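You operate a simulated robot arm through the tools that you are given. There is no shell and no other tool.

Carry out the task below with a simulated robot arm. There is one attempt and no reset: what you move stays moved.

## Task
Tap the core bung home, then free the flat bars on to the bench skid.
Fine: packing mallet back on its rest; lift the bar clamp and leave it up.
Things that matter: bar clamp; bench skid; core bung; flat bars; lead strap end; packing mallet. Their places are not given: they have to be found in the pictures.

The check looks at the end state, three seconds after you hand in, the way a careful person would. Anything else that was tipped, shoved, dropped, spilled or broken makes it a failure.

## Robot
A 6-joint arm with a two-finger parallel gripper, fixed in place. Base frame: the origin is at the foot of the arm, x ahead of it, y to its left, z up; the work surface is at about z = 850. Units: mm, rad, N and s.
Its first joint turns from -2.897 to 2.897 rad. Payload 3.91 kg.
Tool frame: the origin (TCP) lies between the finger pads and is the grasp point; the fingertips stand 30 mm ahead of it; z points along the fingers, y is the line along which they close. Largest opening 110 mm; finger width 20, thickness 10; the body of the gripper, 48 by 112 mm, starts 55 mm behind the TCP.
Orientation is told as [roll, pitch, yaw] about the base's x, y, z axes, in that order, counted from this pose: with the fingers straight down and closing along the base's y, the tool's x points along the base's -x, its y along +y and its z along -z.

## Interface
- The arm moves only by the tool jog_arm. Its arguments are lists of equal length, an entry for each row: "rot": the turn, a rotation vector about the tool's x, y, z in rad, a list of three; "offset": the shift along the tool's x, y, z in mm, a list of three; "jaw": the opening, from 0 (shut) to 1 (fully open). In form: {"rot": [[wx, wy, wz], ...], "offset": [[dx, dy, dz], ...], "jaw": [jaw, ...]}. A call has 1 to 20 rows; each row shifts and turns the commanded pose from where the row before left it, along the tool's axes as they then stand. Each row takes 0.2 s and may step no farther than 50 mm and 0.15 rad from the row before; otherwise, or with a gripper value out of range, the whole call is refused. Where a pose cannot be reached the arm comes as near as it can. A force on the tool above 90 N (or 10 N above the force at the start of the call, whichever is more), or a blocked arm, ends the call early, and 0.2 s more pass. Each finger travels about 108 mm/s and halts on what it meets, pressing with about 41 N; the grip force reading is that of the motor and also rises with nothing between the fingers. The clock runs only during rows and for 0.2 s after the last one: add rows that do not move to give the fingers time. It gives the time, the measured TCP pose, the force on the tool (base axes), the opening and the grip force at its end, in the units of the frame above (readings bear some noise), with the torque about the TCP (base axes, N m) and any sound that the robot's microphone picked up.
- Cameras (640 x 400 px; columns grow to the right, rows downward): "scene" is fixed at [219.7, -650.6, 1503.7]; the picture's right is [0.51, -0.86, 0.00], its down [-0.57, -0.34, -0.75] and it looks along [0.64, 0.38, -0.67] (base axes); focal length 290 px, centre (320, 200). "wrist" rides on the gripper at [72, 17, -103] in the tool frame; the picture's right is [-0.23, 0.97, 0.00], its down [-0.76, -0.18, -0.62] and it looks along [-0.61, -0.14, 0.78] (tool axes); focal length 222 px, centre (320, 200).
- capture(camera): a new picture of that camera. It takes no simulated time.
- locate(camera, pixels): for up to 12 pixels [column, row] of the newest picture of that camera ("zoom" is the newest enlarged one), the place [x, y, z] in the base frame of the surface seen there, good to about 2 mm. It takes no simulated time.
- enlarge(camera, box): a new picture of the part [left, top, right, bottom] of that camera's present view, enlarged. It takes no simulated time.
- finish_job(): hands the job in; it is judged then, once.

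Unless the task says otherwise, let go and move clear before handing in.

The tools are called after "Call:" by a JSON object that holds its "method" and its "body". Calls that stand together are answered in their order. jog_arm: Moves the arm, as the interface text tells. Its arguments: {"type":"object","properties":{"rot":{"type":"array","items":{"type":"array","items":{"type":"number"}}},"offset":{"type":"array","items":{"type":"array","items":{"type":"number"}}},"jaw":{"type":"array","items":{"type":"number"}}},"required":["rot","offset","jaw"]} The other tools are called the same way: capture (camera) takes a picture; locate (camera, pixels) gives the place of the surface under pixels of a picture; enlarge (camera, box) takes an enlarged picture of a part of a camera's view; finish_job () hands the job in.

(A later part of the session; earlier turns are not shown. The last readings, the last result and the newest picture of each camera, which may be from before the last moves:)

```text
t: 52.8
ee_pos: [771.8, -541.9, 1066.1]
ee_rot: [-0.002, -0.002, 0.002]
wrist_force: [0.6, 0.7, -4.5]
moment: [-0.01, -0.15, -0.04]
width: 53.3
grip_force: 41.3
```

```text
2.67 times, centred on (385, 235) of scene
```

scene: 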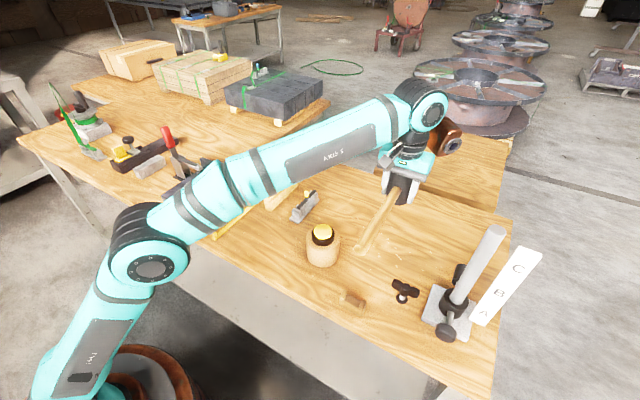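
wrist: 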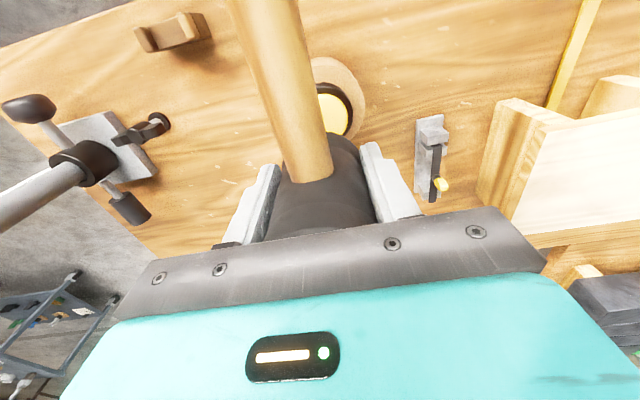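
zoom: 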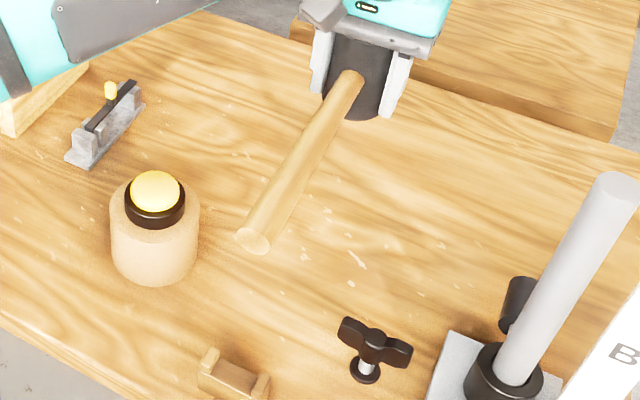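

The mallet is above its rest and the cradle is visible at (350,300) in the scene. I'll verify the alignment of the handle end with the cradle before lowering.

Call:
{"method": "locate", "body": {"camera": "zoom", "pixels": [[253, 242], [248, 235], [265, 215], [255, 210], [280, 222], [300, 155], [340, 95], [210, 360], [260, 390], [235, 375], [232, 365], [215, 380]]}}

Call:
{"method": "enlarge", "body": {"camera": "scene", "box": [330, 280, 380, 320]}}

Call:
{"method": "locate", "body": {"camera": "zoom", "pixels": [[240, 145], [270, 165], [330, 200], [390, 235], [245, 165], [400, 250], [300, 180], [360, 215], [300, 230]]}}

```text
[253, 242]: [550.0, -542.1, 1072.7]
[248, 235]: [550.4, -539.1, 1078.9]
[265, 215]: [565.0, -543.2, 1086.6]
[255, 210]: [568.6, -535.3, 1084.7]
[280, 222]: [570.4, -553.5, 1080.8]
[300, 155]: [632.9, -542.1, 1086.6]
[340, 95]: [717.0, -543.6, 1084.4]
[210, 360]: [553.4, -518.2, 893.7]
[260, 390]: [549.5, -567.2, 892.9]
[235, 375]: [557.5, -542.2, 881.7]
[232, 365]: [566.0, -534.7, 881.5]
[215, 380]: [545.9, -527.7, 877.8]
```

```text
10.00 times, centred on (355, 300) of scene
```

zoom: 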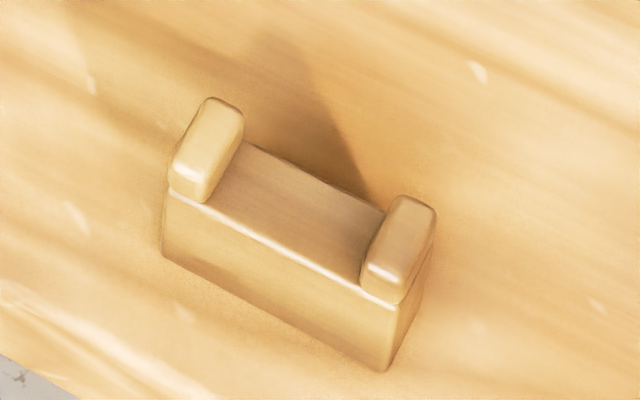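

```text
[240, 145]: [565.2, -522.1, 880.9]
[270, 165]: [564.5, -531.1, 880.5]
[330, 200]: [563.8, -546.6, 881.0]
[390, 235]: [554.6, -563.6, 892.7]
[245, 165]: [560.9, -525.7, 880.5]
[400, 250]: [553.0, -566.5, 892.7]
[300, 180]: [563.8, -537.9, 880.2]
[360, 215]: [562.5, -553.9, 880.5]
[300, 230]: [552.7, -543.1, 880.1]
```

The handle end is at (550,-542.5) and centred over the cradle (prongs at y -522 and -561, floor z 880.5). I'll lower 172 mm first, then finish in small steps.

Call:
{"method": "jog_arm", "body": {"rot": [[0, 0, 0], [0, 0, 0], [0, 0, 0], [0, 0, 0], [0, 0, 0], [0, 0, 0], [0, 0, 0], [0, 0, 0], [0, 0, 0], [0, 0, 0], [0, 0, 0], [0, 0, 0], [0, 0, 0]], "offset": [[0, 0.5, 8], [0, 0, 15], [0, 0, 18], [0, 0, 18], [0, 0, 18], [0, 0, 18], [0, 0, 18], [0, 0, 18], [0, 0, 15], [0, 0, 12], [0, 0, 8], [0, 0, 6], [0, 0, 0]], "jaw": [0.2, 0.2, 0.2, 0.2, 0.2, 0.2, 0.2, 0.2, 0.2, 0.2, 0.2, 0.2, 0.2]}}

Call:
{"method": "enlarge", "body": {"camera": "scene", "box": [330, 190, 430, 320]}}

Call:
{"method": "locate", "body": {"camera": "zoom", "pixels": [[240, 320], [258, 300], [290, 240], [350, 140], [235, 340], [215, 320]]}}

```text
t: 55.6
ee_pos: [773.3, -539.7, 895.0]
ee_rot: [0.0, -0.001, -0.001]
wrist_force: [0.6, 0.3, -3.9]
moment: [-0.03, -0.19, 0.01]
width: 53.0
grip_force: 40.6
```

```text
3.08 times, centred on (380, 255) of scene
```

zoom: 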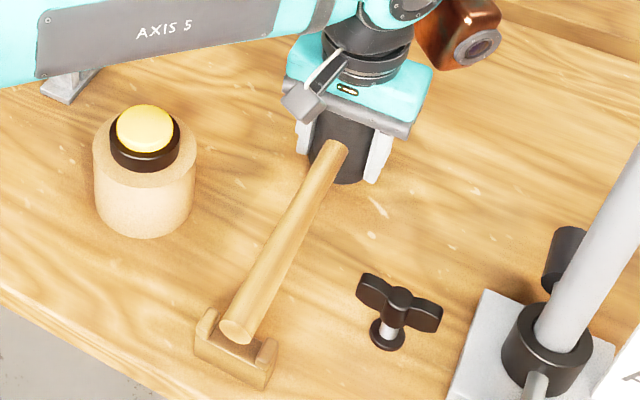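

```text
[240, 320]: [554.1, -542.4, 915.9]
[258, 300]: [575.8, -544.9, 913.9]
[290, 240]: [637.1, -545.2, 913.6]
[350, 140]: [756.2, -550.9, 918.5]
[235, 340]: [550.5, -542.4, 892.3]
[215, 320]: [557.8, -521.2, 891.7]
```

The handle is between the prongs with about 8 mm still to lower. I'll lower in small steps until the weight comes off.

Call:
{"method": "jog_arm", "body": {"rot": [[0, 0, 0], [0, 0, 0], [0, 0, 0], [0, 0, 0], [0, 0, 0]], "offset": [[0, 0, 2.5], [0, 0, 2.5], [0, 0, 1.5], [0, 0, 1], [0, 0, 0]], "jaw": [0.2, 0.2, 0.2, 0.2, 0.2]}}

```text
t: 56.8
ee_pos: [772.0, -538.6, 887.3]
ee_rot: [-0.002, -0.003, -0.001]
wrist_force: [-0.3, 0.1, -3.8]
moment: [0.02, -0.13, 0.02]
width: 53.1
grip_force: 41.0
```

Call:
{"method": "jog_arm", "body": {"rot": [[0, 0, 0], [0, 0, 0], [0, 0, 0]], "offset": [[0, 0, 0.8], [0, 0, 0.8], [0, 0, 0]], "jaw": [0.2, 0.2, 0.2]}}

```text
t: 57.6
ee_pos: [772.1, -541.0, 887.3]
ee_rot: [-0.001, -0.003, 0.0]
wrist_force: [6.0, -1.8, 9.9]
moment: [0.15, -0.14, -0.07]
width: 53.1
grip_force: 40.9
```

The load now reads +10 N, so the mallet is seated on its rest. I'll release slowly and check.

Call:
{"method": "jog_arm", "body": {"rot": [[0, 0, 0], [0, 0, 0], [0, 0, 0], [0, 0, 0], [0, 0, 0]], "offset": [[0, 0, -0.5], [0, 0, 0], [0, 0, 0], [0, 0, 0], [0, 0, 0]], "jaw": [0.48, 0.5, 0.6, 0.75, 0.85]}}

Call:
{"method": "enlarge", "body": {"camera": "scene", "box": [330, 190, 430, 320]}}

Call:
{"method": "capture", "body": {"camera": "wrist"}}

```text
t: 58.8
ee_pos: [771.8, -538.9, 886.8]
ee_rot: [0.0, -0.001, 0.0]
wrist_force: [0.4, -1.7, 7.6]
moment: [0.09, 0.01, -0.01]
width: 93.4
grip_force: 0.1
```

```text
3.08 times, centred on (380, 255) of scene
```

zoom: 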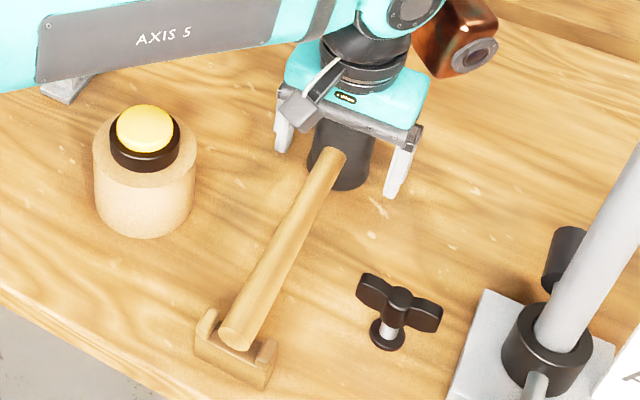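

```text
taken
```

wrist: 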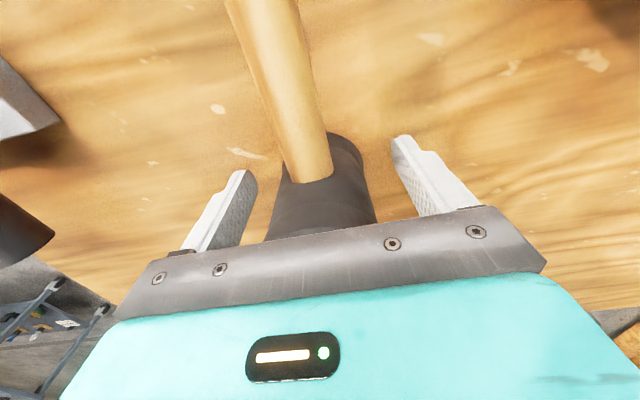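

The mallet is released and sits in its cradle, with the palm lightly touching the head top (7.6 N). I'll open fully, rise straight up, and then check it.

Call:
{"method": "jog_arm", "body": {"rot": [[0, 0, 0], [0, 0, 0], [0, 0, 0], [0, 0, 0], [0, 0, 0], [0, 0, 0], [0, 0, 0], [0, 0, 0], [0, 0, 0]], "offset": [[0, 0, -3], [0, 0, -10], [0, 0, -25], [0, 0, -35], [0, 0, -35], [0, 0, -35], [0, 0, -35], [0, 0, -20], [0, 0, 0]], "jaw": [0.85, 0.9, 0.9, 0.9, 0.9, 0.9, 0.9, 0.9, 0.9]}}

Call:
{"method": "capture", "body": {"camera": "scene"}}

Call:
{"method": "enlarge", "body": {"camera": "scene", "box": [330, 190, 430, 320]}}

Call:
{"method": "locate", "body": {"camera": "zoom", "pixels": [[236, 335], [258, 300], [290, 240], [345, 130], [350, 105], [340, 180]]}}

```text
t: 60.8
ee_pos: [771.9, -538.2, 1084.8]
ee_rot: [-0.001, -0.001, 0.002]
wrist_force: [0.9, -1.0, -0.3]
moment: [-0.01, -0.02, 0.02]
width: 99.3
grip_force: 0.0
```

```text
taken
```

scene: 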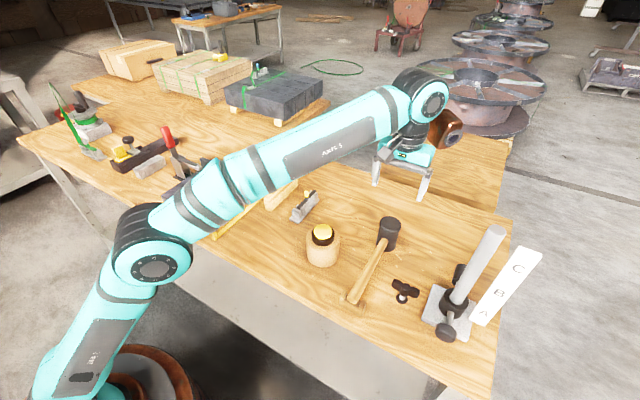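

```text
3.08 times, centred on (380, 255) of scene
```

zoom: 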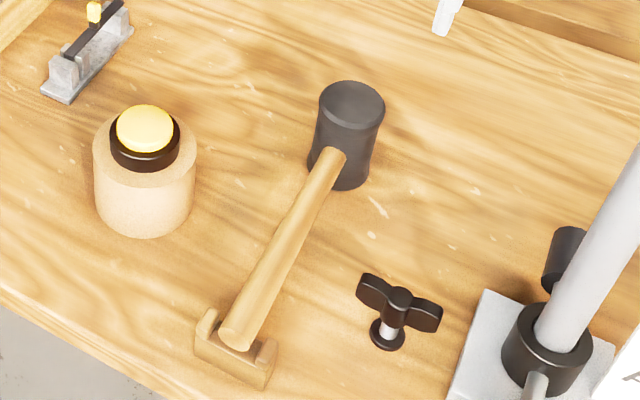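

```text
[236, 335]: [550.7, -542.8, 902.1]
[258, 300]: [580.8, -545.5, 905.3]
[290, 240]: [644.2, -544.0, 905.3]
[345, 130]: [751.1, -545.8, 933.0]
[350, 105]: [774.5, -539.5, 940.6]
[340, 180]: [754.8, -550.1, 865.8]
```

The mallet is back in its cradle in its original place and the bung is home. Next is the clamp: I'll move over to it and look at its handle and linkage from above.

Call:
{"method": "jog_arm", "body": {"rot": [[0, 0, 0], [0, 0, 0], [0, 0, 0], [0, 0, 0], [0, 0, 0], [0, 0, 0], [0, 0, 0], [0, 0, 0], [0, 0, 0], [0, 0, 0], [0, 0, 0], [0, 0, 0], [0, 0, 0], [0, 0, 0], [0, 0, 0], [0, 0, 0], [0, 0, 0], [0, 0, 0], [0, 0, 0]], "offset": [[5.6, 22, -2.8], [11.3, 44.9, -5.6], [11.3, 44.9, -5.6], [11.3, 44.9, -5.6], [11.3, 44.9, -5.6], [11.3, 44.9, -5.6], [11.3, 44.9, -5.6], [11.3, 44.9, -5.6], [11.3, 44.9, -5.6], [11.3, 44.9, -5.6], [11.3, 44.9, -5.6], [11.3, 44.9, -5.6], [11.3, 44.9, -5.6], [11.3, 44.9, -5.6], [11.3, 44.9, -5.6], [11.3, 44.9, -5.6], [11.3, 44.9, -5.6], [5.6, 22, -2.8], [0, 0, 0]], "jaw": [0.9, 0.9, 0.9, 0.9, 0.9, 0.9, 0.9, 0.9, 0.9, 0.9, 0.9, 0.9, 0.9, 0.9, 0.9, 0.9, 0.9, 0.9, 0.9]}}

Call:
{"method": "capture", "body": {"camera": "wrist"}}

Call:
{"method": "capture", "body": {"camera": "scene"}}

Call:
{"method": "enlarge", "body": {"camera": "wrist", "box": [240, 90, 420, 230]}}

```text
t: 64.8
ee_pos: [579.5, 223.9, 1179.0]
ee_rot: [-0.002, -0.004, 0.0]
wrist_force: [0.0, -0.7, -1.0]
moment: [0.03, 0.03, -0.02]
width: 98.8
grip_force: 0.0
```

```text
taken
```

wrist: 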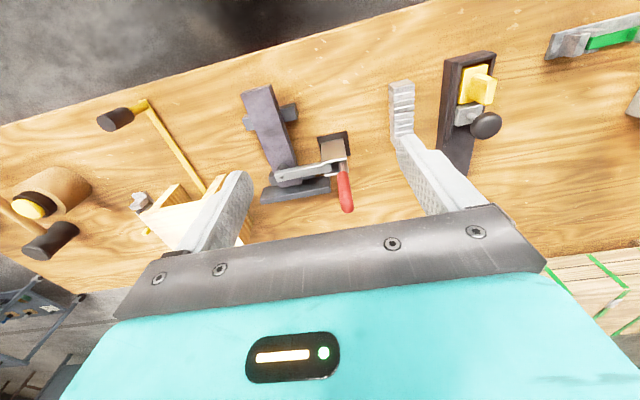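

```text
taken
```

scene: 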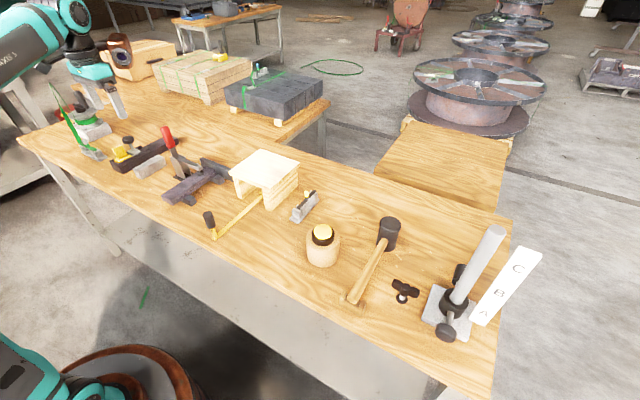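

```text
2.86 times, centred on (330, 160) of wrist
```

zoom: 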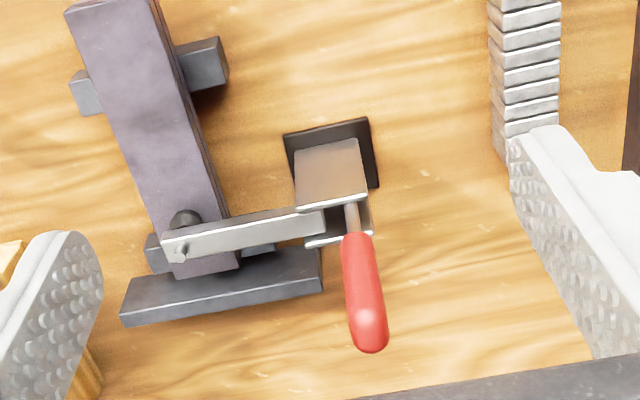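

The clamp is clear in the zoom: base plate at (330,150), handle (red) upright, and the seal stack to its right. I'll measure all of these.

Call:
{"method": "locate", "body": {"camera": "zoom", "pixels": [[285, 135], [368, 120], [378, 185], [330, 170], [352, 215], [355, 240], [365, 300], [370, 335], [375, 225], [500, 140], [555, 115], [530, 10]]}}

Call:
{"method": "enlarge", "body": {"camera": "scene", "box": [150, 115, 210, 185]}}

Call:
{"method": "locate", "body": {"camera": "zoom", "pixels": [[260, 75], [275, 130], [285, 165], [295, 200], [340, 235], [370, 250], [300, 235], [320, 290], [300, 320], [410, 275], [250, 290], [440, 300]]}}

```text
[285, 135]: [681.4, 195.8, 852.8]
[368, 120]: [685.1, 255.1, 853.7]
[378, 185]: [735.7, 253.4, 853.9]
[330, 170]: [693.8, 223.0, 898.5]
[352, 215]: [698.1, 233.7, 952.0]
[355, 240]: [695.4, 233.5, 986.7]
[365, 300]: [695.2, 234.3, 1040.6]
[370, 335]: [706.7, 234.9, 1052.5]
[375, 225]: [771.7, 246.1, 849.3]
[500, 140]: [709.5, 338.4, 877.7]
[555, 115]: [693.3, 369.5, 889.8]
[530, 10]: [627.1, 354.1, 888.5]
```

```text
5.71 times, centred on (180, 150) of scene
```

zoom: 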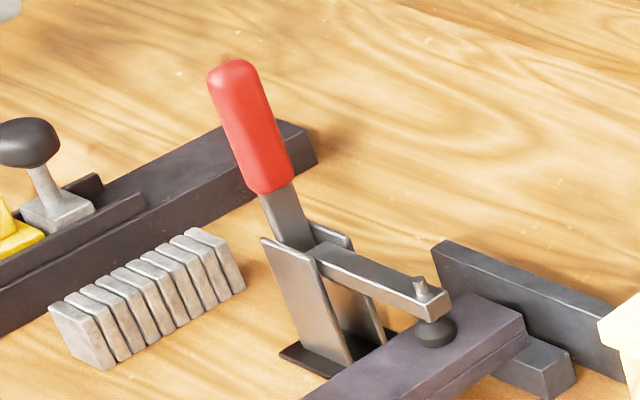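

```text
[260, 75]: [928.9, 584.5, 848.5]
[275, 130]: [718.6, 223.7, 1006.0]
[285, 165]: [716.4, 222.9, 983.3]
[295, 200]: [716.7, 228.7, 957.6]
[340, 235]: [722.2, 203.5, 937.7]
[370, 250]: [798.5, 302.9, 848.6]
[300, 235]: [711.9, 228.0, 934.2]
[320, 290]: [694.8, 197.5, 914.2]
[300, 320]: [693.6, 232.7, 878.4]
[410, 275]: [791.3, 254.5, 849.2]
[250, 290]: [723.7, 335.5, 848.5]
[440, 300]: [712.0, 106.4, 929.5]
```

The handle stands at about (707,229) with its top at z 1053. It pivots near (y 230, z 920), and the clamp arm reaches toward -y. I'll close the fingers, lower them on the -y side of the handle, and then push it toward +y along an arc to lift the arm.

Call:
{"method": "jog_arm", "body": {"rot": [[0, 0, 0], [0, 0, 0], [0, 0, 0], [0, 0, 0], [0, 0, 0], [0, 0, 0], [0, 0, 0], [0, 0, 0]], "offset": [[-32, -6.5, 10], [-32, -6.5, 15], [-32, -6.5, 15], [-31.5, -6.5, 19], [0, 0, 0], [0, 0, 30], [0, 0, 30], [0, 0, 30]], "jaw": [0.6, 0.3, 0, 0, 0, 0, 0, 0]}}

Call:
{"method": "capture", "body": {"camera": "wrist"}}

Call:
{"method": "enlarge", "body": {"camera": "scene", "box": [110, 70, 240, 200]}}

```text
t: 66.6
ee_pos: [705.6, 196.1, 1030.9]
ee_rot: [-0.004, -0.002, 0.0]
wrist_force: [-0.2, 0.4, 0.1]
moment: [0.0, 0.03, 0.01]
width: 0.0
grip_force: 38.1
```

```text
taken
```

wrist: 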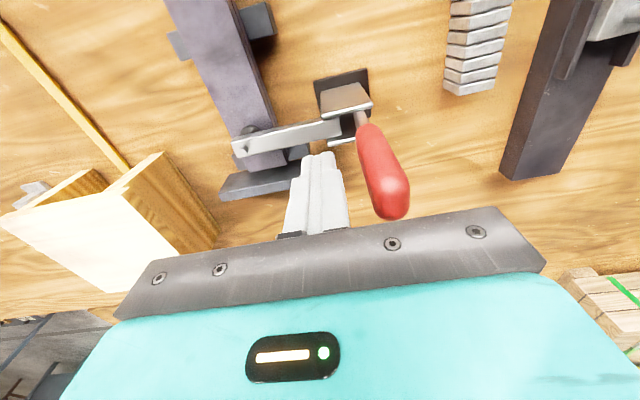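

```text
3.08 times, centred on (175, 135) of scene
```

zoom: 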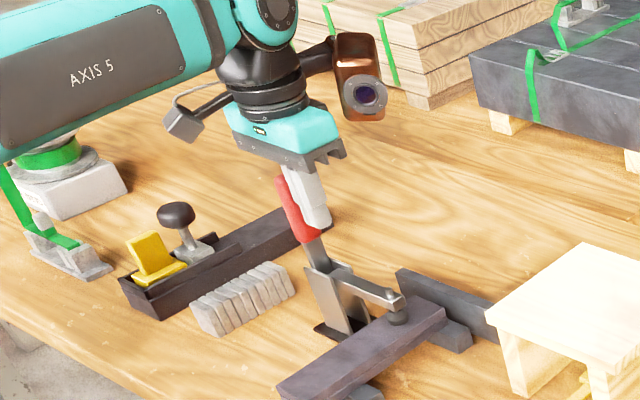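

The fingertips are at the -y side of the red handle, just above the clamp arm. I'll start pushing toward +y and look partway.

Call:
{"method": "jog_arm", "body": {"rot": [[0, 0, 0], [0, 0, 0], [0, 0, 0], [0, 0, 0], [0, 0, 0], [0, 0, 0], [0, 0, 0]], "offset": [[0, 6, 0], [0, 6, 0], [0, 8, 0], [0, 8, 0], [0, 8, 1], [0, 8, 2], [0, 0, 0]], "jaw": [0, 0, 0, 0, 0, 0, 0]}}

Call:
{"method": "capture", "body": {"camera": "wrist"}}

Call:
{"method": "enlarge", "body": {"camera": "scene", "box": [110, 70, 240, 200]}}

```text
t: 68.2
ee_pos: [707.5, 239.0, 1027.6]
ee_rot: [-0.001, -0.001, -0.002]
wrist_force: [-0.3, -1.3, 0.8]
moment: [-0.03, 0.04, 0.01]
width: 0.0
grip_force: 37.3
```

```text
taken
```

wrist: 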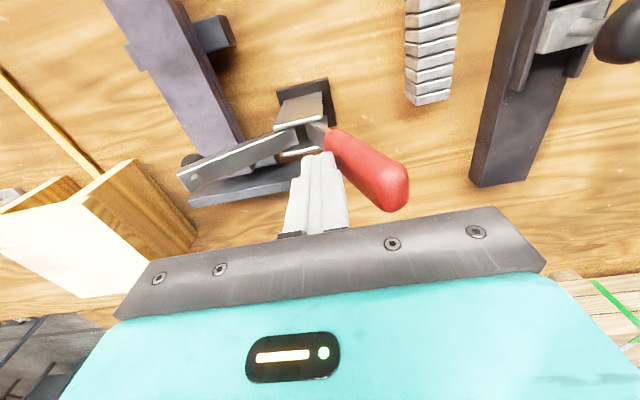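

```text
3.08 times, centred on (175, 135) of scene
```

zoom: 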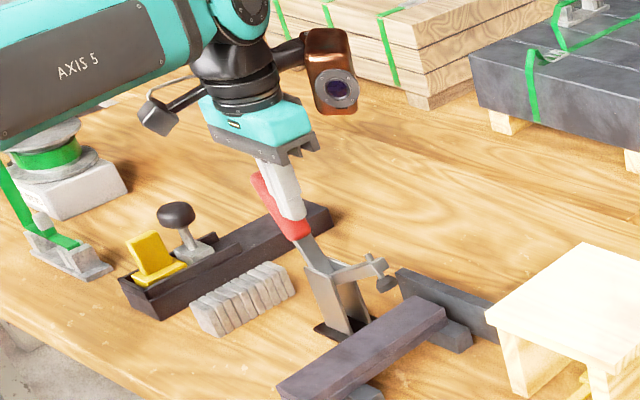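

The arm is lifting with the handle at very low force. I'll continue along the arc.

Call:
{"method": "jog_arm", "body": {"rot": [[0, 0, 0], [0, 0, 0], [0, 0, 0], [0, 0, 0], [0, 0, 0], [0, 0, 0]], "offset": [[0, 10, 3], [0, 10, 5], [0, 9, 6], [0, 8, 7], [0, 7, 8], [0, 0, 0]], "jaw": [0, 0, 0, 0, 0, 0]}}

Call:
{"method": "capture", "body": {"camera": "wrist"}}

Call:
{"method": "enlarge", "body": {"camera": "scene", "box": [110, 70, 240, 200]}}

```text
t: 69.5
ee_pos: [707.8, 276.2, 1006.2]
ee_rot: [-0.003, -0.014, -0.006]
wrist_force: [-5.9, -75.7, 23.3]
moment: [-2.07, 0.14, -0.16]
width: 0.2
grip_force: 37.2
stopped in row 6: the force on the tool passed its limit at 95 N (the readings are from after the stop); the commanded pose is now the measured one
```

```text
taken
```

wrist: 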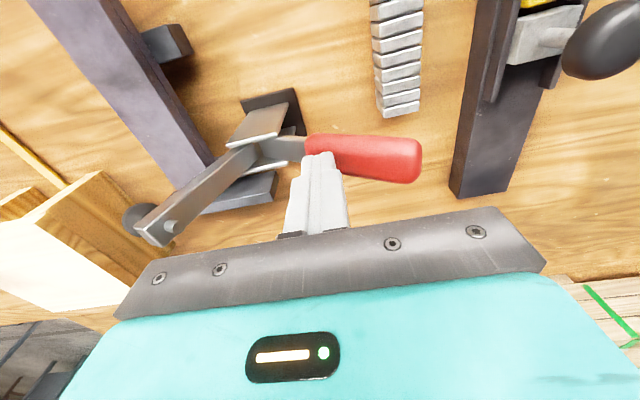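

```text
3.08 times, centred on (175, 135) of scene
```

zoom: 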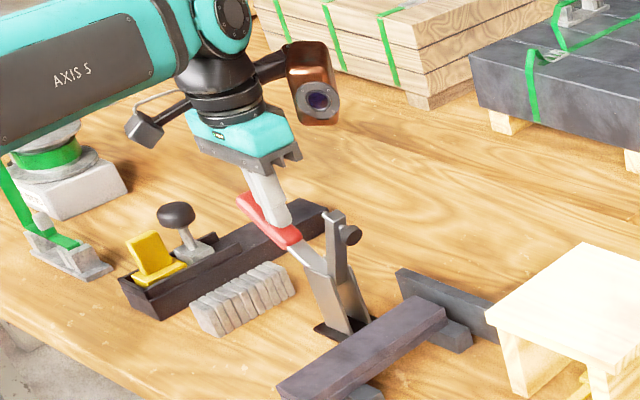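

The clamp reached its end stop with the arm standing upright (95 N, call stopped). I'll back the fingers off gently upward and see whether it stays up.

Call:
{"method": "jog_arm", "body": {"rot": [[0, 0, 0], [0, 0, 0], [0, 0, 0], [0, 0.012, 0.004], [0, 0, 0], [0, 0, 0], [0, 0, 0]], "offset": [[0, -2, -2], [0, -2, -4], [0, -2, -10], [0, 0, -25], [0, 0, -40], [0, 0, -40], [0, 0, 0]], "jaw": [0, 0, 0, 0, 0, 0, 0]}}

Call:
{"method": "capture", "body": {"camera": "wrist"}}

Call:
{"method": "enlarge", "body": {"camera": "scene", "box": [110, 70, 240, 200]}}

```text
t: 71.1
ee_pos: [707.9, 278.9, 1125.1]
ee_rot: [-0.002, 0.002, -0.006]
wrist_force: [0.1, 0.4, -0.2]
moment: [-0.02, 0.0, 0.01]
width: 0.2
grip_force: 37.9
```

```text
taken
```

wrist: 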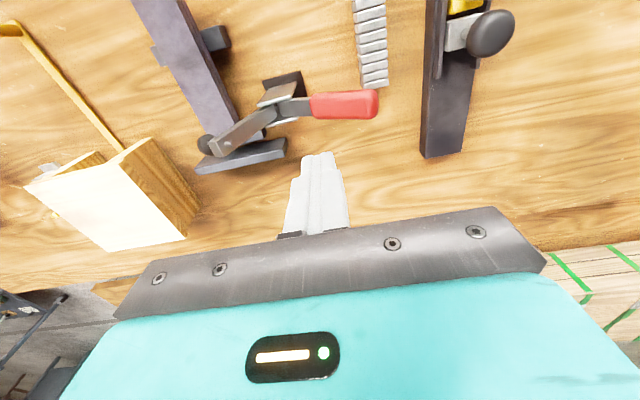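

```text
3.08 times, centred on (175, 135) of scene
```

zoom: 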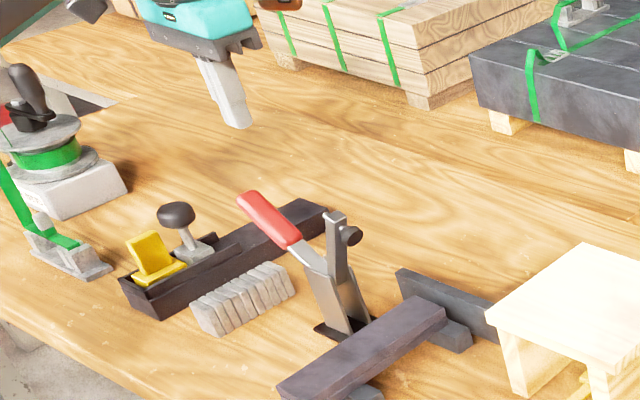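

The clamp stays up on its own. I'll locate its raised arm and foot to plan a clear grasp of the bars.

Call:
{"method": "locate", "body": {"camera": "zoom", "pixels": [[335, 215], [351, 235], [340, 260], [320, 280], [345, 300], [265, 210], [290, 235], [330, 330], [350, 350], [290, 380], [440, 300], [420, 320]]}}

Call:
{"method": "enlarge", "body": {"camera": "wrist", "box": [110, 0, 400, 190]}}

Call:
{"method": "locate", "body": {"camera": "zoom", "pixels": [[210, 315], [235, 310], [250, 290], [300, 250], [350, 230], [60, 10], [155, 10], [110, 100], [200, 120], [205, 290], [280, 260], [330, 200]]}}

```text
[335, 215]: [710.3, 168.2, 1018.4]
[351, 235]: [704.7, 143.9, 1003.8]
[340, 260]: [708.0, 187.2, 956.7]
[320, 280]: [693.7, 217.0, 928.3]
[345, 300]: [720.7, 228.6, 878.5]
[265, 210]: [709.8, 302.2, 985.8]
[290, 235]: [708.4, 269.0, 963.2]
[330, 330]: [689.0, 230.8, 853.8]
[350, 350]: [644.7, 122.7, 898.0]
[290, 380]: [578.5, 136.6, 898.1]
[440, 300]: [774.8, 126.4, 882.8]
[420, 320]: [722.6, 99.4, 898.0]
```

```text
2.11 times, centred on (255, 95) of wrist
```

zoom: 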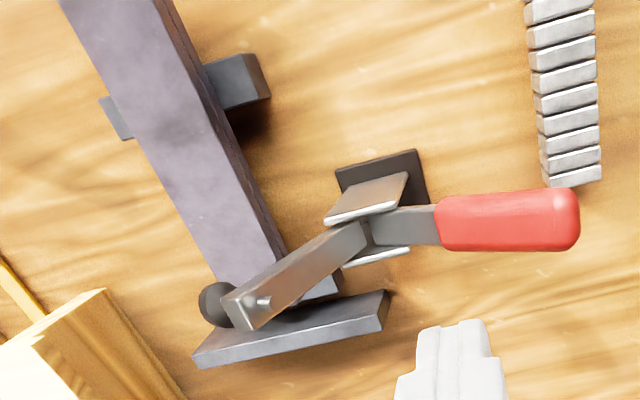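

```text
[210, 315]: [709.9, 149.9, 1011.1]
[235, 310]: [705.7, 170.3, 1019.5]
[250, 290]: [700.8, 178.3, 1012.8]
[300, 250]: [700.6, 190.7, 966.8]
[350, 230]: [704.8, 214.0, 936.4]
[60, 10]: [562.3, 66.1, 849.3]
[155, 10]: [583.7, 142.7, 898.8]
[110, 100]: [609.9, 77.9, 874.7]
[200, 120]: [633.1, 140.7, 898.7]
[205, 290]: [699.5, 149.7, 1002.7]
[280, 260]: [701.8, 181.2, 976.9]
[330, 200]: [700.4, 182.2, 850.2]
```

The raised foot is at about (705,147,1004). To keep the wrist clear of it while gripping the bars at mid-length (x 667), I'll tilt the tool back toward the robot, which keeps the pads flat on the bar sides. First I'll check the size of the wrist's copper housing.

Call:
{"method": "capture", "body": {"camera": "scene"}}

Call:
{"method": "enlarge", "body": {"camera": "scene", "box": [90, 10, 230, 130]}}

```text
taken
```

scene: 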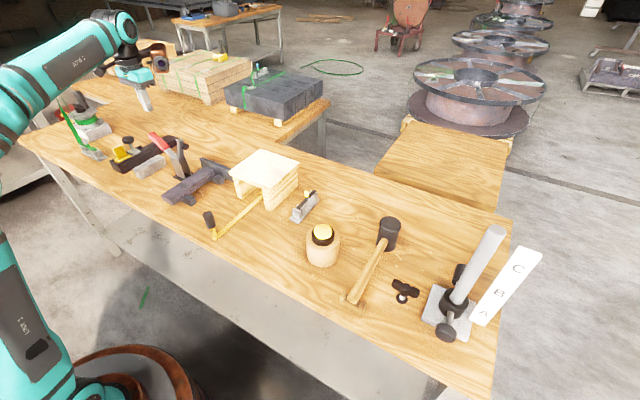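

```text
3.33 times, centred on (160, 70) of scene
```

zoom: 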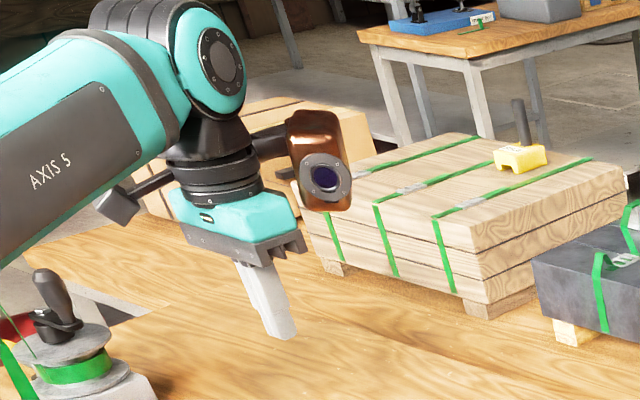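

Call:
{"method": "locate", "body": {"camera": "zoom", "pixels": [[325, 178], [310, 125], [345, 205], [300, 180], [270, 145], [225, 170], [300, 235], [195, 235], [280, 330], [120, 210], [340, 120], [250, 210]]}}

```text
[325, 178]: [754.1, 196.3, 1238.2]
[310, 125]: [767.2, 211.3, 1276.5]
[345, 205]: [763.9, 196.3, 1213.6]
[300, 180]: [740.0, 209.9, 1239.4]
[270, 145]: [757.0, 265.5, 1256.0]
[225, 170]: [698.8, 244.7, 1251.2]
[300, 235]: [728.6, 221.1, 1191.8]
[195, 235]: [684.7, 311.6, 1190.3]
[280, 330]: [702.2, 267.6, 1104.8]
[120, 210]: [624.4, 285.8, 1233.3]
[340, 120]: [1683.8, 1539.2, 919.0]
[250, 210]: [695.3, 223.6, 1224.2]
```

The copper housing sits 110–150 mm above the TCP, so a 0.3 rad backward tilt clears the raised clamp. I'll go above the bars, open to 77 mm and tilt.

Call:
{"method": "jog_arm", "body": {"rot": [[0, 0, 0], [0, 0, 0], [0, 0, 0.006], [0, 0, 0], [0, -0.15, 0], [0, -0.15, 0], [0, 0, 0]], "offset": [[11.75, -39.5, 3.75], [11.75, -39.5, 3.75], [11.75, -39.5, 3.75], [11.75, -39.5, 3.75], [0, 0, 0], [0, 0, 0], [0, 0, 0]], "jaw": [0, 0, 0.3, 0.7, 0.7, 0.7, 0.7]}}

Call:
{"method": "capture", "body": {"camera": "wrist"}}

Call:
{"method": "capture", "body": {"camera": "scene"}}

Call:
{"method": "enlarge", "body": {"camera": "scene", "box": [110, 60, 260, 210]}}

```text
t: 72.7
ee_pos: [660.1, 119.0, 1108.0]
ee_rot: [0.0, -0.299, -0.011]
wrist_force: [-0.1, 0.1, 0.3]
moment: [0.02, 0.04, 0.02]
width: 77.0
grip_force: 0.1
```

```text
taken
```

wrist: 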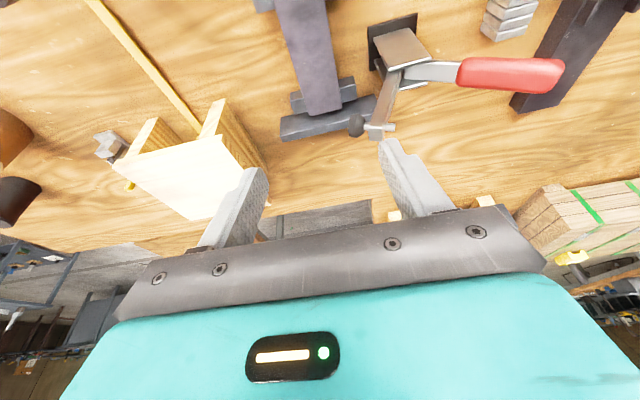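

```text
taken
```

scene: 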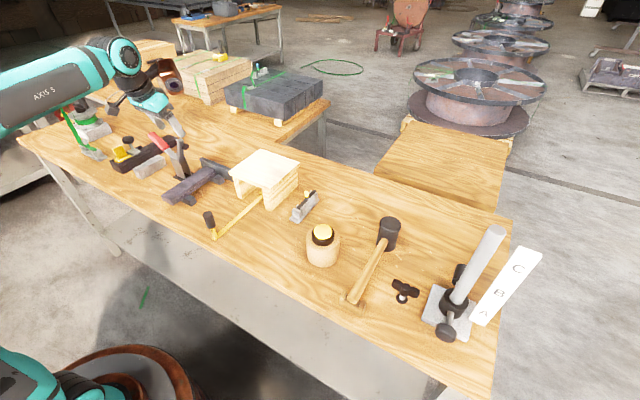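

```text
2.67 times, centred on (185, 135) of scene
```

zoom: 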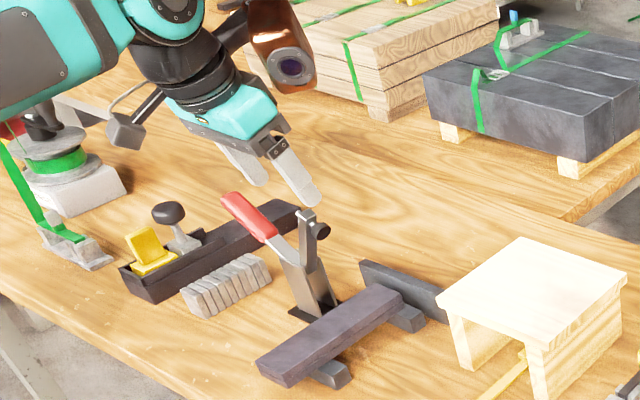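

The tool is tilted above the bars with the jaws at 77 mm. I'll refine the bar edges from this closer view before descending.

Call:
{"method": "enlarge", "body": {"camera": "wrist", "box": [230, 0, 430, 160]}}

Call:
{"method": "locate", "body": {"camera": "zoom", "pixels": [[125, 60], [145, 130], [165, 200], [250, 60], [265, 130], [280, 200], [190, 40], [210, 150], [225, 250], [330, 310], [315, 320], [345, 320]]}}

```text
2.50 times, centred on (330, 80) of wrist
```

zoom: 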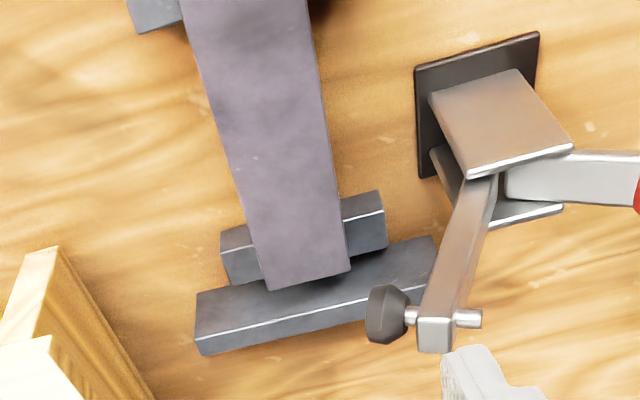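

```text
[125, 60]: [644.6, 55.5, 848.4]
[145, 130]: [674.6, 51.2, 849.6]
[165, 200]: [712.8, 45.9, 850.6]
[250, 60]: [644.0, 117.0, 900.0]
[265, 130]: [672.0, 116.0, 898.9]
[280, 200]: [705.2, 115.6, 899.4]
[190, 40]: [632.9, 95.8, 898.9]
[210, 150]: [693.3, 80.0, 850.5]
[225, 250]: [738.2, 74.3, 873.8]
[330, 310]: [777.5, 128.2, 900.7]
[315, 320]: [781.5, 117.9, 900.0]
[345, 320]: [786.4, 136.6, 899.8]
```

Call:
{"method": "locate", "body": {"camera": "zoom", "pixels": [[190, 25], [216, 120], [240, 200], [262, 275], [306, 25], [318, 90], [328, 150], [345, 255], [268, 284], [345, 266], [385, 315], [365, 315]]}}

```text
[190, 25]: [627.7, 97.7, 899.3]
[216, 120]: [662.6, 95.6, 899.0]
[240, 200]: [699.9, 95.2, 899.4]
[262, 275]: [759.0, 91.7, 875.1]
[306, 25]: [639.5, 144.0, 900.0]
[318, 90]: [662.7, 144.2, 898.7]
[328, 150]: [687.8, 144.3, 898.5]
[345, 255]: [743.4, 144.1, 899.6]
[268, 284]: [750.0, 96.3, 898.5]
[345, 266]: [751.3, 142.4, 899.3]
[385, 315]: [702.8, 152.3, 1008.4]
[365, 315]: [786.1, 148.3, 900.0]
```

The bars span x≈565–755 and y 95–145 (centre about 660, 120), and the foot is at (703,152). I'll descend to just above the bars and check clearances.

Call:
{"method": "jog_arm", "body": {"rot": [[0, 0, 0], [0, 0, 0], [0, 0, 0], [0, 0, 0], [0, 0, 0]], "offset": [[14.6, 0.25, 42.1], [14.6, 0.25, 42.1], [14.6, 0.25, 42.1], [14.6, 0.25, 42.1], [0, 0, 0]], "jaw": [0.7, 0.7, 0.7, 0.7, 0.7]}}

Call:
{"method": "capture", "body": {"camera": "wrist"}}

Call:
{"method": "enlarge", "body": {"camera": "scene", "box": [130, 100, 250, 220]}}

```text
t: 73.9
ee_pos: [654.0, 120.6, 932.0]
ee_rot: [-0.001, -0.3, -0.009]
wrist_force: [-0.5, -0.4, -1.2]
moment: [0.03, 0.0, -0.04]
width: 76.8
grip_force: 0.1
```

```text
taken
```

wrist: 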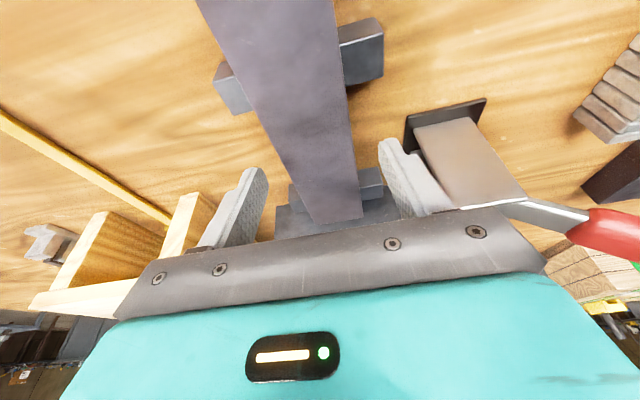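

```text
3.33 times, centred on (190, 160) of scene
```

zoom: 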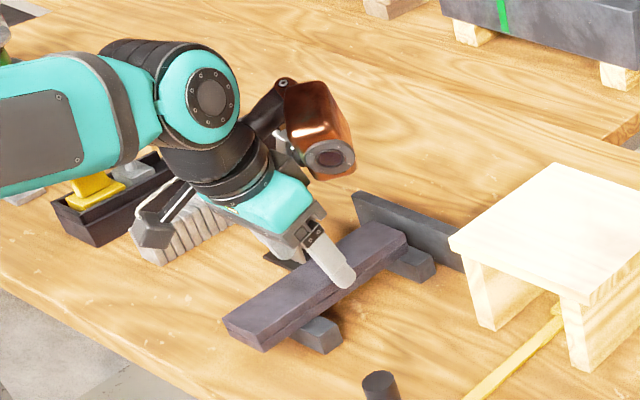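

The fingers straddle the bars. I'll go down to TCP z≈908 so the tips come level with the bar bottoms, then close on both bars.

Call:
{"method": "jog_arm", "body": {"rot": [[0, 0, 0], [0, 0, 0], [0, 0, 0], [0, 0, 0], [0, 0, 0], [0, 0, 0], [0, 0, 0]], "offset": [[3.5, 0, 11.5], [3.5, 0, 11.5], [0, 0, 0], [0, 0, 0], [0, 0, 0], [0, 0, 0], [0, 0, 0]], "jaw": [0.7, 0.7, 0.6, 0.5, 0.3, 0.3, 0.3]}}

Call:
{"method": "capture", "body": {"camera": "wrist"}}

Call:
{"method": "enlarge", "body": {"camera": "scene", "box": [150, 120, 240, 210]}}

```text
t: 75.5
ee_pos: [655.1, 120.3, 907.4]
ee_rot: [-0.001, -0.297, -0.009]
wrist_force: [-0.6, -2.9, -0.4]
moment: [0.11, -0.04, 0.32]
width: 49.9
grip_force: 40.4
```

```text
taken
```

wrist: 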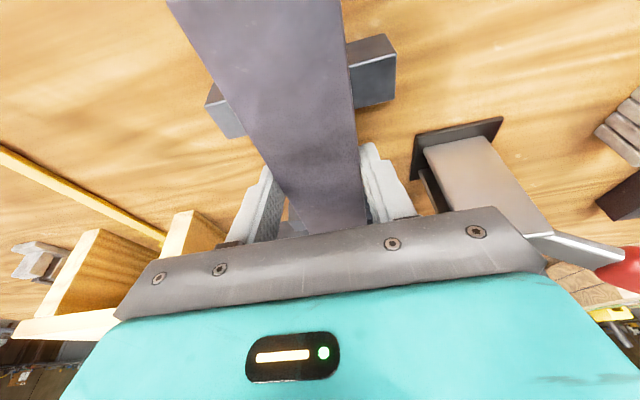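

```text
4.44 times, centred on (195, 165) of scene
```

zoom: 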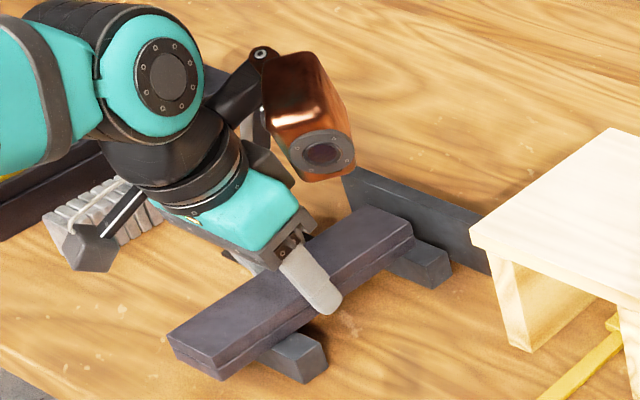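

The fingers closed at 49.9 mm with 40 N on both bars. I'll lift very slowly by 12 mm and check that both come up level.

Call:
{"method": "jog_arm", "body": {"rot": [[0, 0, 0], [0, 0, 0], [0, 0, 0], [0, 0, 0], [0, 0, 0], [0, 0, 0], [0, 0, 0]], "offset": [[-0.3, 0, -0.96], [-0.44, 0, -1.43], [-0.6, 0, -1.9], [-0.75, 0, -2.4], [-0.75, 0, -2.4], [-0.75, 0, -2.4], [0, 0, 0]], "jaw": [0.3, 0.3, 0.3, 0.3, 0.3, 0.3, 0.3]}}

Call:
{"method": "capture", "body": {"camera": "wrist"}}

Call:
{"method": "enlarge", "body": {"camera": "scene", "box": [150, 120, 240, 210]}}

Call:
{"method": "locate", "body": {"camera": "zoom", "pixels": [[190, 340], [215, 365], [260, 290], [240, 320], [380, 225], [410, 245], [390, 270], [300, 340], [230, 360]]}}

```text
t: 77.1
ee_pos: [653.9, 121.1, 917.7]
ee_rot: [-0.001, -0.299, -0.011]
wrist_force: [0.1, 0.1, -17.5]
moment: [-0.04, 0.09, -0.02]
width: 49.9
grip_force: 41.1
```

```text
taken
```

wrist: 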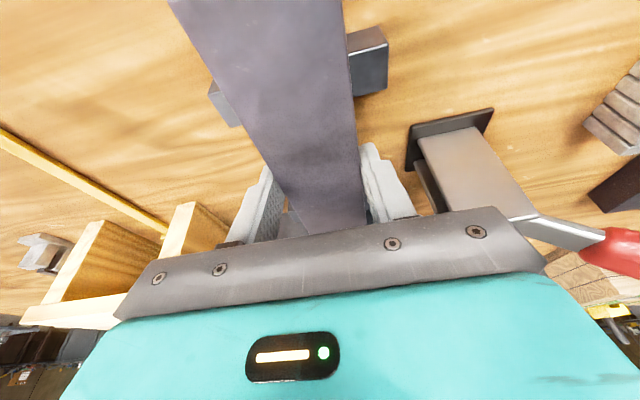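

```text
4.44 times, centred on (195, 165) of scene
```

zoom: 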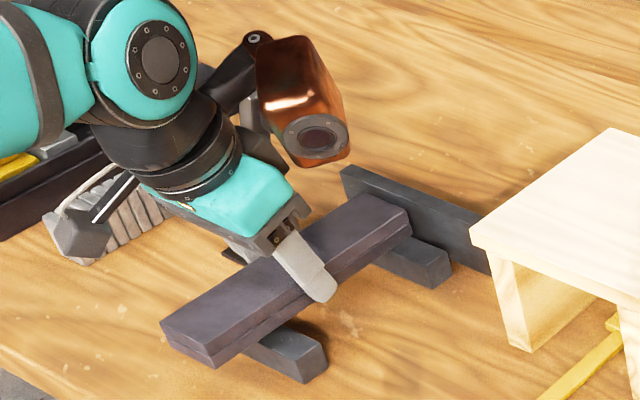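

```text
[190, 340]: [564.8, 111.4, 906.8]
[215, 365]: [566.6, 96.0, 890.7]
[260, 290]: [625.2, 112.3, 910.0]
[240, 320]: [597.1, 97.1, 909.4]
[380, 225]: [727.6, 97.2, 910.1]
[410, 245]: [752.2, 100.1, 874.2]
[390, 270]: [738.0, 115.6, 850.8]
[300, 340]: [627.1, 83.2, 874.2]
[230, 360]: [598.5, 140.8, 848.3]
```

Both bars are up and level (top at z 910, 17.5 N, almost no moment). I'll lift another 35 mm, then slide out from under the raised foot toward -y.

Call:
{"method": "jog_arm", "body": {"rot": [[0, 0, 0], [0, 0, 0], [0, 0, 0], [0, 0, 0], [0, 0, 0], [0, 0, 0], [0, 0, 0], [0, 0, 0], [0, 0, 0], [0, 0, 0], [0, 0, 0], [0, 0, 0], [0, 0, 0], [0, 0, 0], [0, 0, 0], [0, 0, 0]], "offset": [[-0.9, 0, -2.87], [-1.5, 0, -4.8], [-1.8, 0, -5.7], [-1.8, 0, -5.7], [-1.8, 0, -5.7], [-1.5, 0, -4.8], [-1.2, 0, -3.8], [0, -3, 0], [0, -6, 0], [0, -8, 0], [0, -10, 0], [0, -10, 0], [0, -10, 0], [0, -8, 0], [0, -5, 0], [0, 0, 0]], "jaw": [0.3, 0.3, 0.3, 0.3, 0.3, 0.3, 0.3, 0.3, 0.3, 0.3, 0.3, 0.3, 0.3, 0.3, 0.3, 0.3]}}

Call:
{"method": "capture", "body": {"camera": "scene"}}

Call:
{"method": "enlarge", "body": {"camera": "scene", "box": [140, 90, 310, 220]}}

Call:
{"method": "capture", "body": {"camera": "wrist"}}

```text
t: 80.5
ee_pos: [654.0, 61.0, 953.6]
ee_rot: [-0.003, -0.299, -0.011]
wrist_force: [-0.1, -0.5, -18.1]
moment: [0.01, 0.09, -0.04]
width: 49.9
grip_force: 41.4
```

```text
taken
```

scene: 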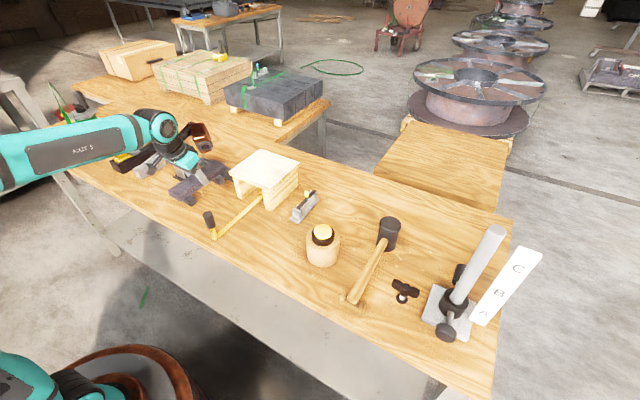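

```text
3.08 times, centred on (225, 155) of scene
```

zoom: 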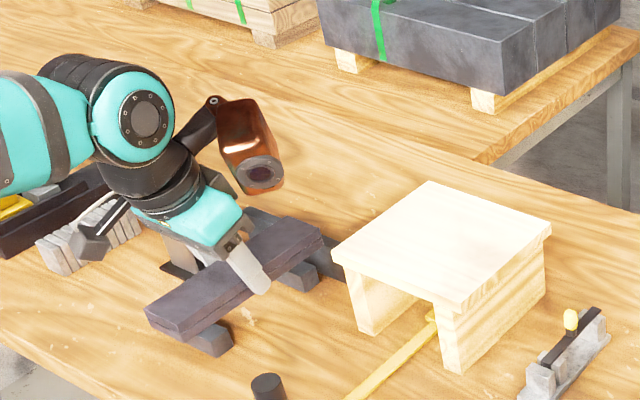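

```text
taken
```

wrist: 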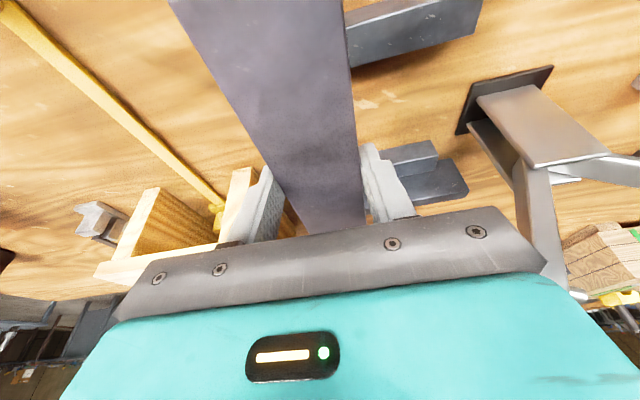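

The bars are clear of the clamp, held level at 18 N. I'll raise them to about z 985 (above the skid's 954 top), then carry them over the skid centre at (795,-105).

Call:
{"method": "jog_arm", "body": {"rot": [[0, 0, 0], [0, 0, 0], [0, 0, 0], [0, 0, 0], [0, 0, 0], [0, 0, 0], [0, 0, 0], [0, 0, 0], [0, 0, 0], [0, 0, 0], [0, 0, 0]], "offset": [[-0.9, 0, -2.9], [-1.8, 0, -5.7], [-2.4, 0, -7.6], [-2.4, 0, -7.6], [-2.4, 0, -7.6], [-2.4, 0, -7.6], [-2.4, 0, -7.6], [-1.8, 0, -5.7], [-1.5, 0, -4.8], [-0.9, 0, -2.9], [0, 0, 0]], "jaw": [0.3, 0.3, 0.3, 0.3, 0.3, 0.3, 0.3, 0.3, 0.3, 0.3, 0.3]}}

Call:
{"method": "jog_arm", "body": {"rot": [[0, 0, 0], [0, 0, 0], [0, 0, 0], [0, 0, 0], [0, 0, 0], [0, 0, 0], [0, 0, 0], [0, 0, 0], [0, 0, 0], [0, 0, 0], [0, 0, 0], [0, 0, 0], [0, 0, 0], [0, 0, 0], [0, 0, 0], [0, 0, 0], [0, 0, 0], [0, 0, 0], [0, 0, 0], [0, 0, 0]], "offset": [[-2.4, -3.1, 0.74], [-4.8, -6.2, 1.5], [-7.22, -9.2, 2.23], [-7.22, -9.2, 2.23], [-7.22, -9.2, 2.23], [-7.22, -9.2, 2.23], [-7.22, -9.2, 2.23], [-7.22, -9.2, 2.23], [-7.22, -9.2, 2.23], [-7.22, -9.2, 2.23], [-7.22, -9.2, 2.23], [-7.22, -9.2, 2.23], [-7.22, -9.2, 2.23], [-7.22, -9.2, 2.23], [-7.22, -9.2, 2.23], [-7.22, -9.2, 2.23], [-7.22, -9.2, 2.23], [-4.8, -6.2, 1.5], [-2.4, -3.1, 0.74], [0, 0, 0]], "jaw": [0.3, 0.3, 0.3, 0.3, 0.3, 0.3, 0.3, 0.3, 0.3, 0.3, 0.3, 0.3, 0.3, 0.3, 0.3, 0.3, 0.3, 0.3, 0.3, 0.3]}}

Call:
{"method": "capture", "body": {"camera": "scene"}}

Call:
{"method": "enlarge", "body": {"camera": "scene", "box": [180, 90, 350, 240]}}

Call:
{"method": "capture", "body": {"camera": "wrist"}}

```text
t: 82.9
ee_pos: [652.5, 60.4, 1017.3]
ee_rot: [-0.001, -0.298, -0.01]
wrist_force: [0.7, 0.4, -18.5]
moment: [0.0, 0.1, 0.01]
width: 49.7
grip_force: 41.4
```

```text
t: 87.1
ee_pos: [780.3, -95.9, 1018.4]
ee_rot: [-0.002, -0.298, -0.011]
wrist_force: [0.0, 0.0, -17.3]
moment: [0.0, 0.11, -0.02]
width: 49.8
grip_force: 41.1
```

```text
taken
```

scene: 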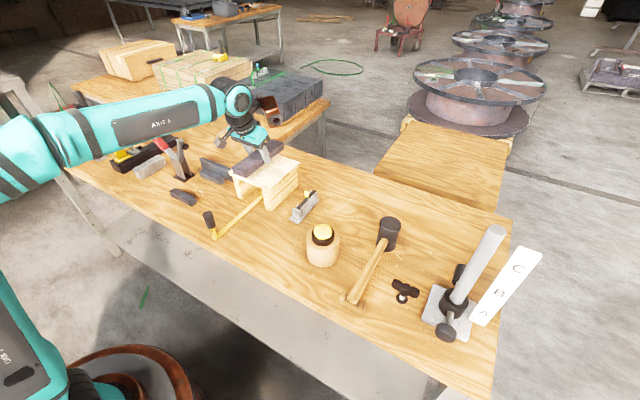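

```text
2.67 times, centred on (265, 165) of scene
```

zoom: 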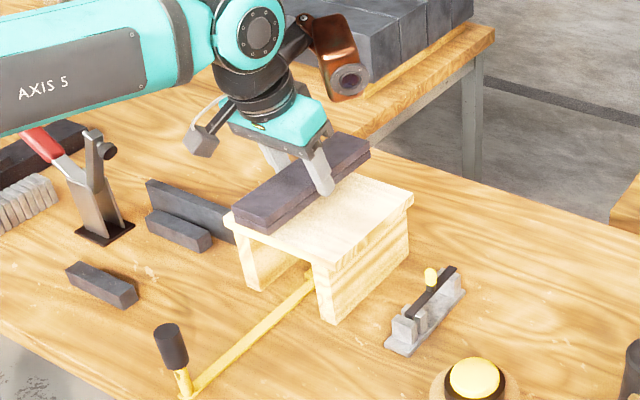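

```text
taken
```

wrist: 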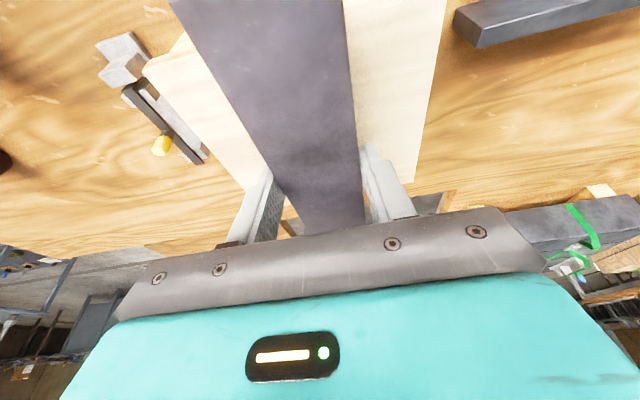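

The bars are over the skid at about (786,-96). I'll shift the last 9–10 mm to centre them, then lower to just above the deck.

Call:
{"method": "jog_arm", "body": {"rot": [[0, 0, 0], [0, 0, 0], [0, 0, 0], [0, 0, 0], [0, 0, 0], [0, 0, 0], [0, 0, 0], [0, 0, 0]], "offset": [[-4.5, -4.5, 1.4], [-4.5, -4.5, 1.4], [0, 0, 0], [1.2, 0, 3.8], [1.8, 0, 5.7], [1.8, 0, 5.7], [1.8, 0, 5.7], [0, 0, 0]], "jaw": [0.3, 0.3, 0.3, 0.3, 0.3, 0.3, 0.3, 0.3]}}

Call:
{"method": "enlarge", "body": {"camera": "scene", "box": [210, 120, 320, 220]}}

Call:
{"method": "locate", "body": {"camera": "zoom", "pixels": [[150, 190], [190, 225], [240, 160], [200, 175], [420, 80], [430, 105], [540, 190], [390, 280], [470, 140], [160, 200], [185, 245], [330, 150]]}}

```text
t: 88.9
ee_pos: [790.3, -105.8, 993.5]
ee_rot: [-0.002, -0.299, -0.011]
wrist_force: [-0.6, -0.6, -17.5]
moment: [0.01, 0.1, 0.0]
width: 49.7
grip_force: 40.9
```

```text
4.00 times, centred on (265, 170) of scene
```

zoom: 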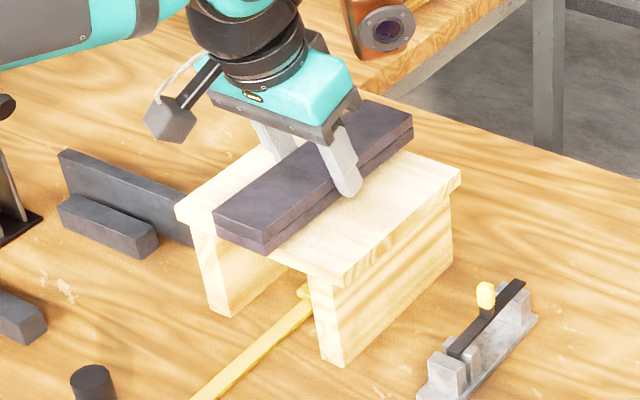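

```text
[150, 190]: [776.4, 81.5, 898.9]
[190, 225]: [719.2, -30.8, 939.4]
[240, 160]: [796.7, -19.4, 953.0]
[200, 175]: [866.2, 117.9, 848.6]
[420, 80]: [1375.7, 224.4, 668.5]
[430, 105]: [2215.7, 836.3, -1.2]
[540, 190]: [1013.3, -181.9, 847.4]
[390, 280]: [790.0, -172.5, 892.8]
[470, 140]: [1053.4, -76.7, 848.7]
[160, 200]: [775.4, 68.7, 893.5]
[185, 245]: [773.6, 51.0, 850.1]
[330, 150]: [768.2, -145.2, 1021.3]
```

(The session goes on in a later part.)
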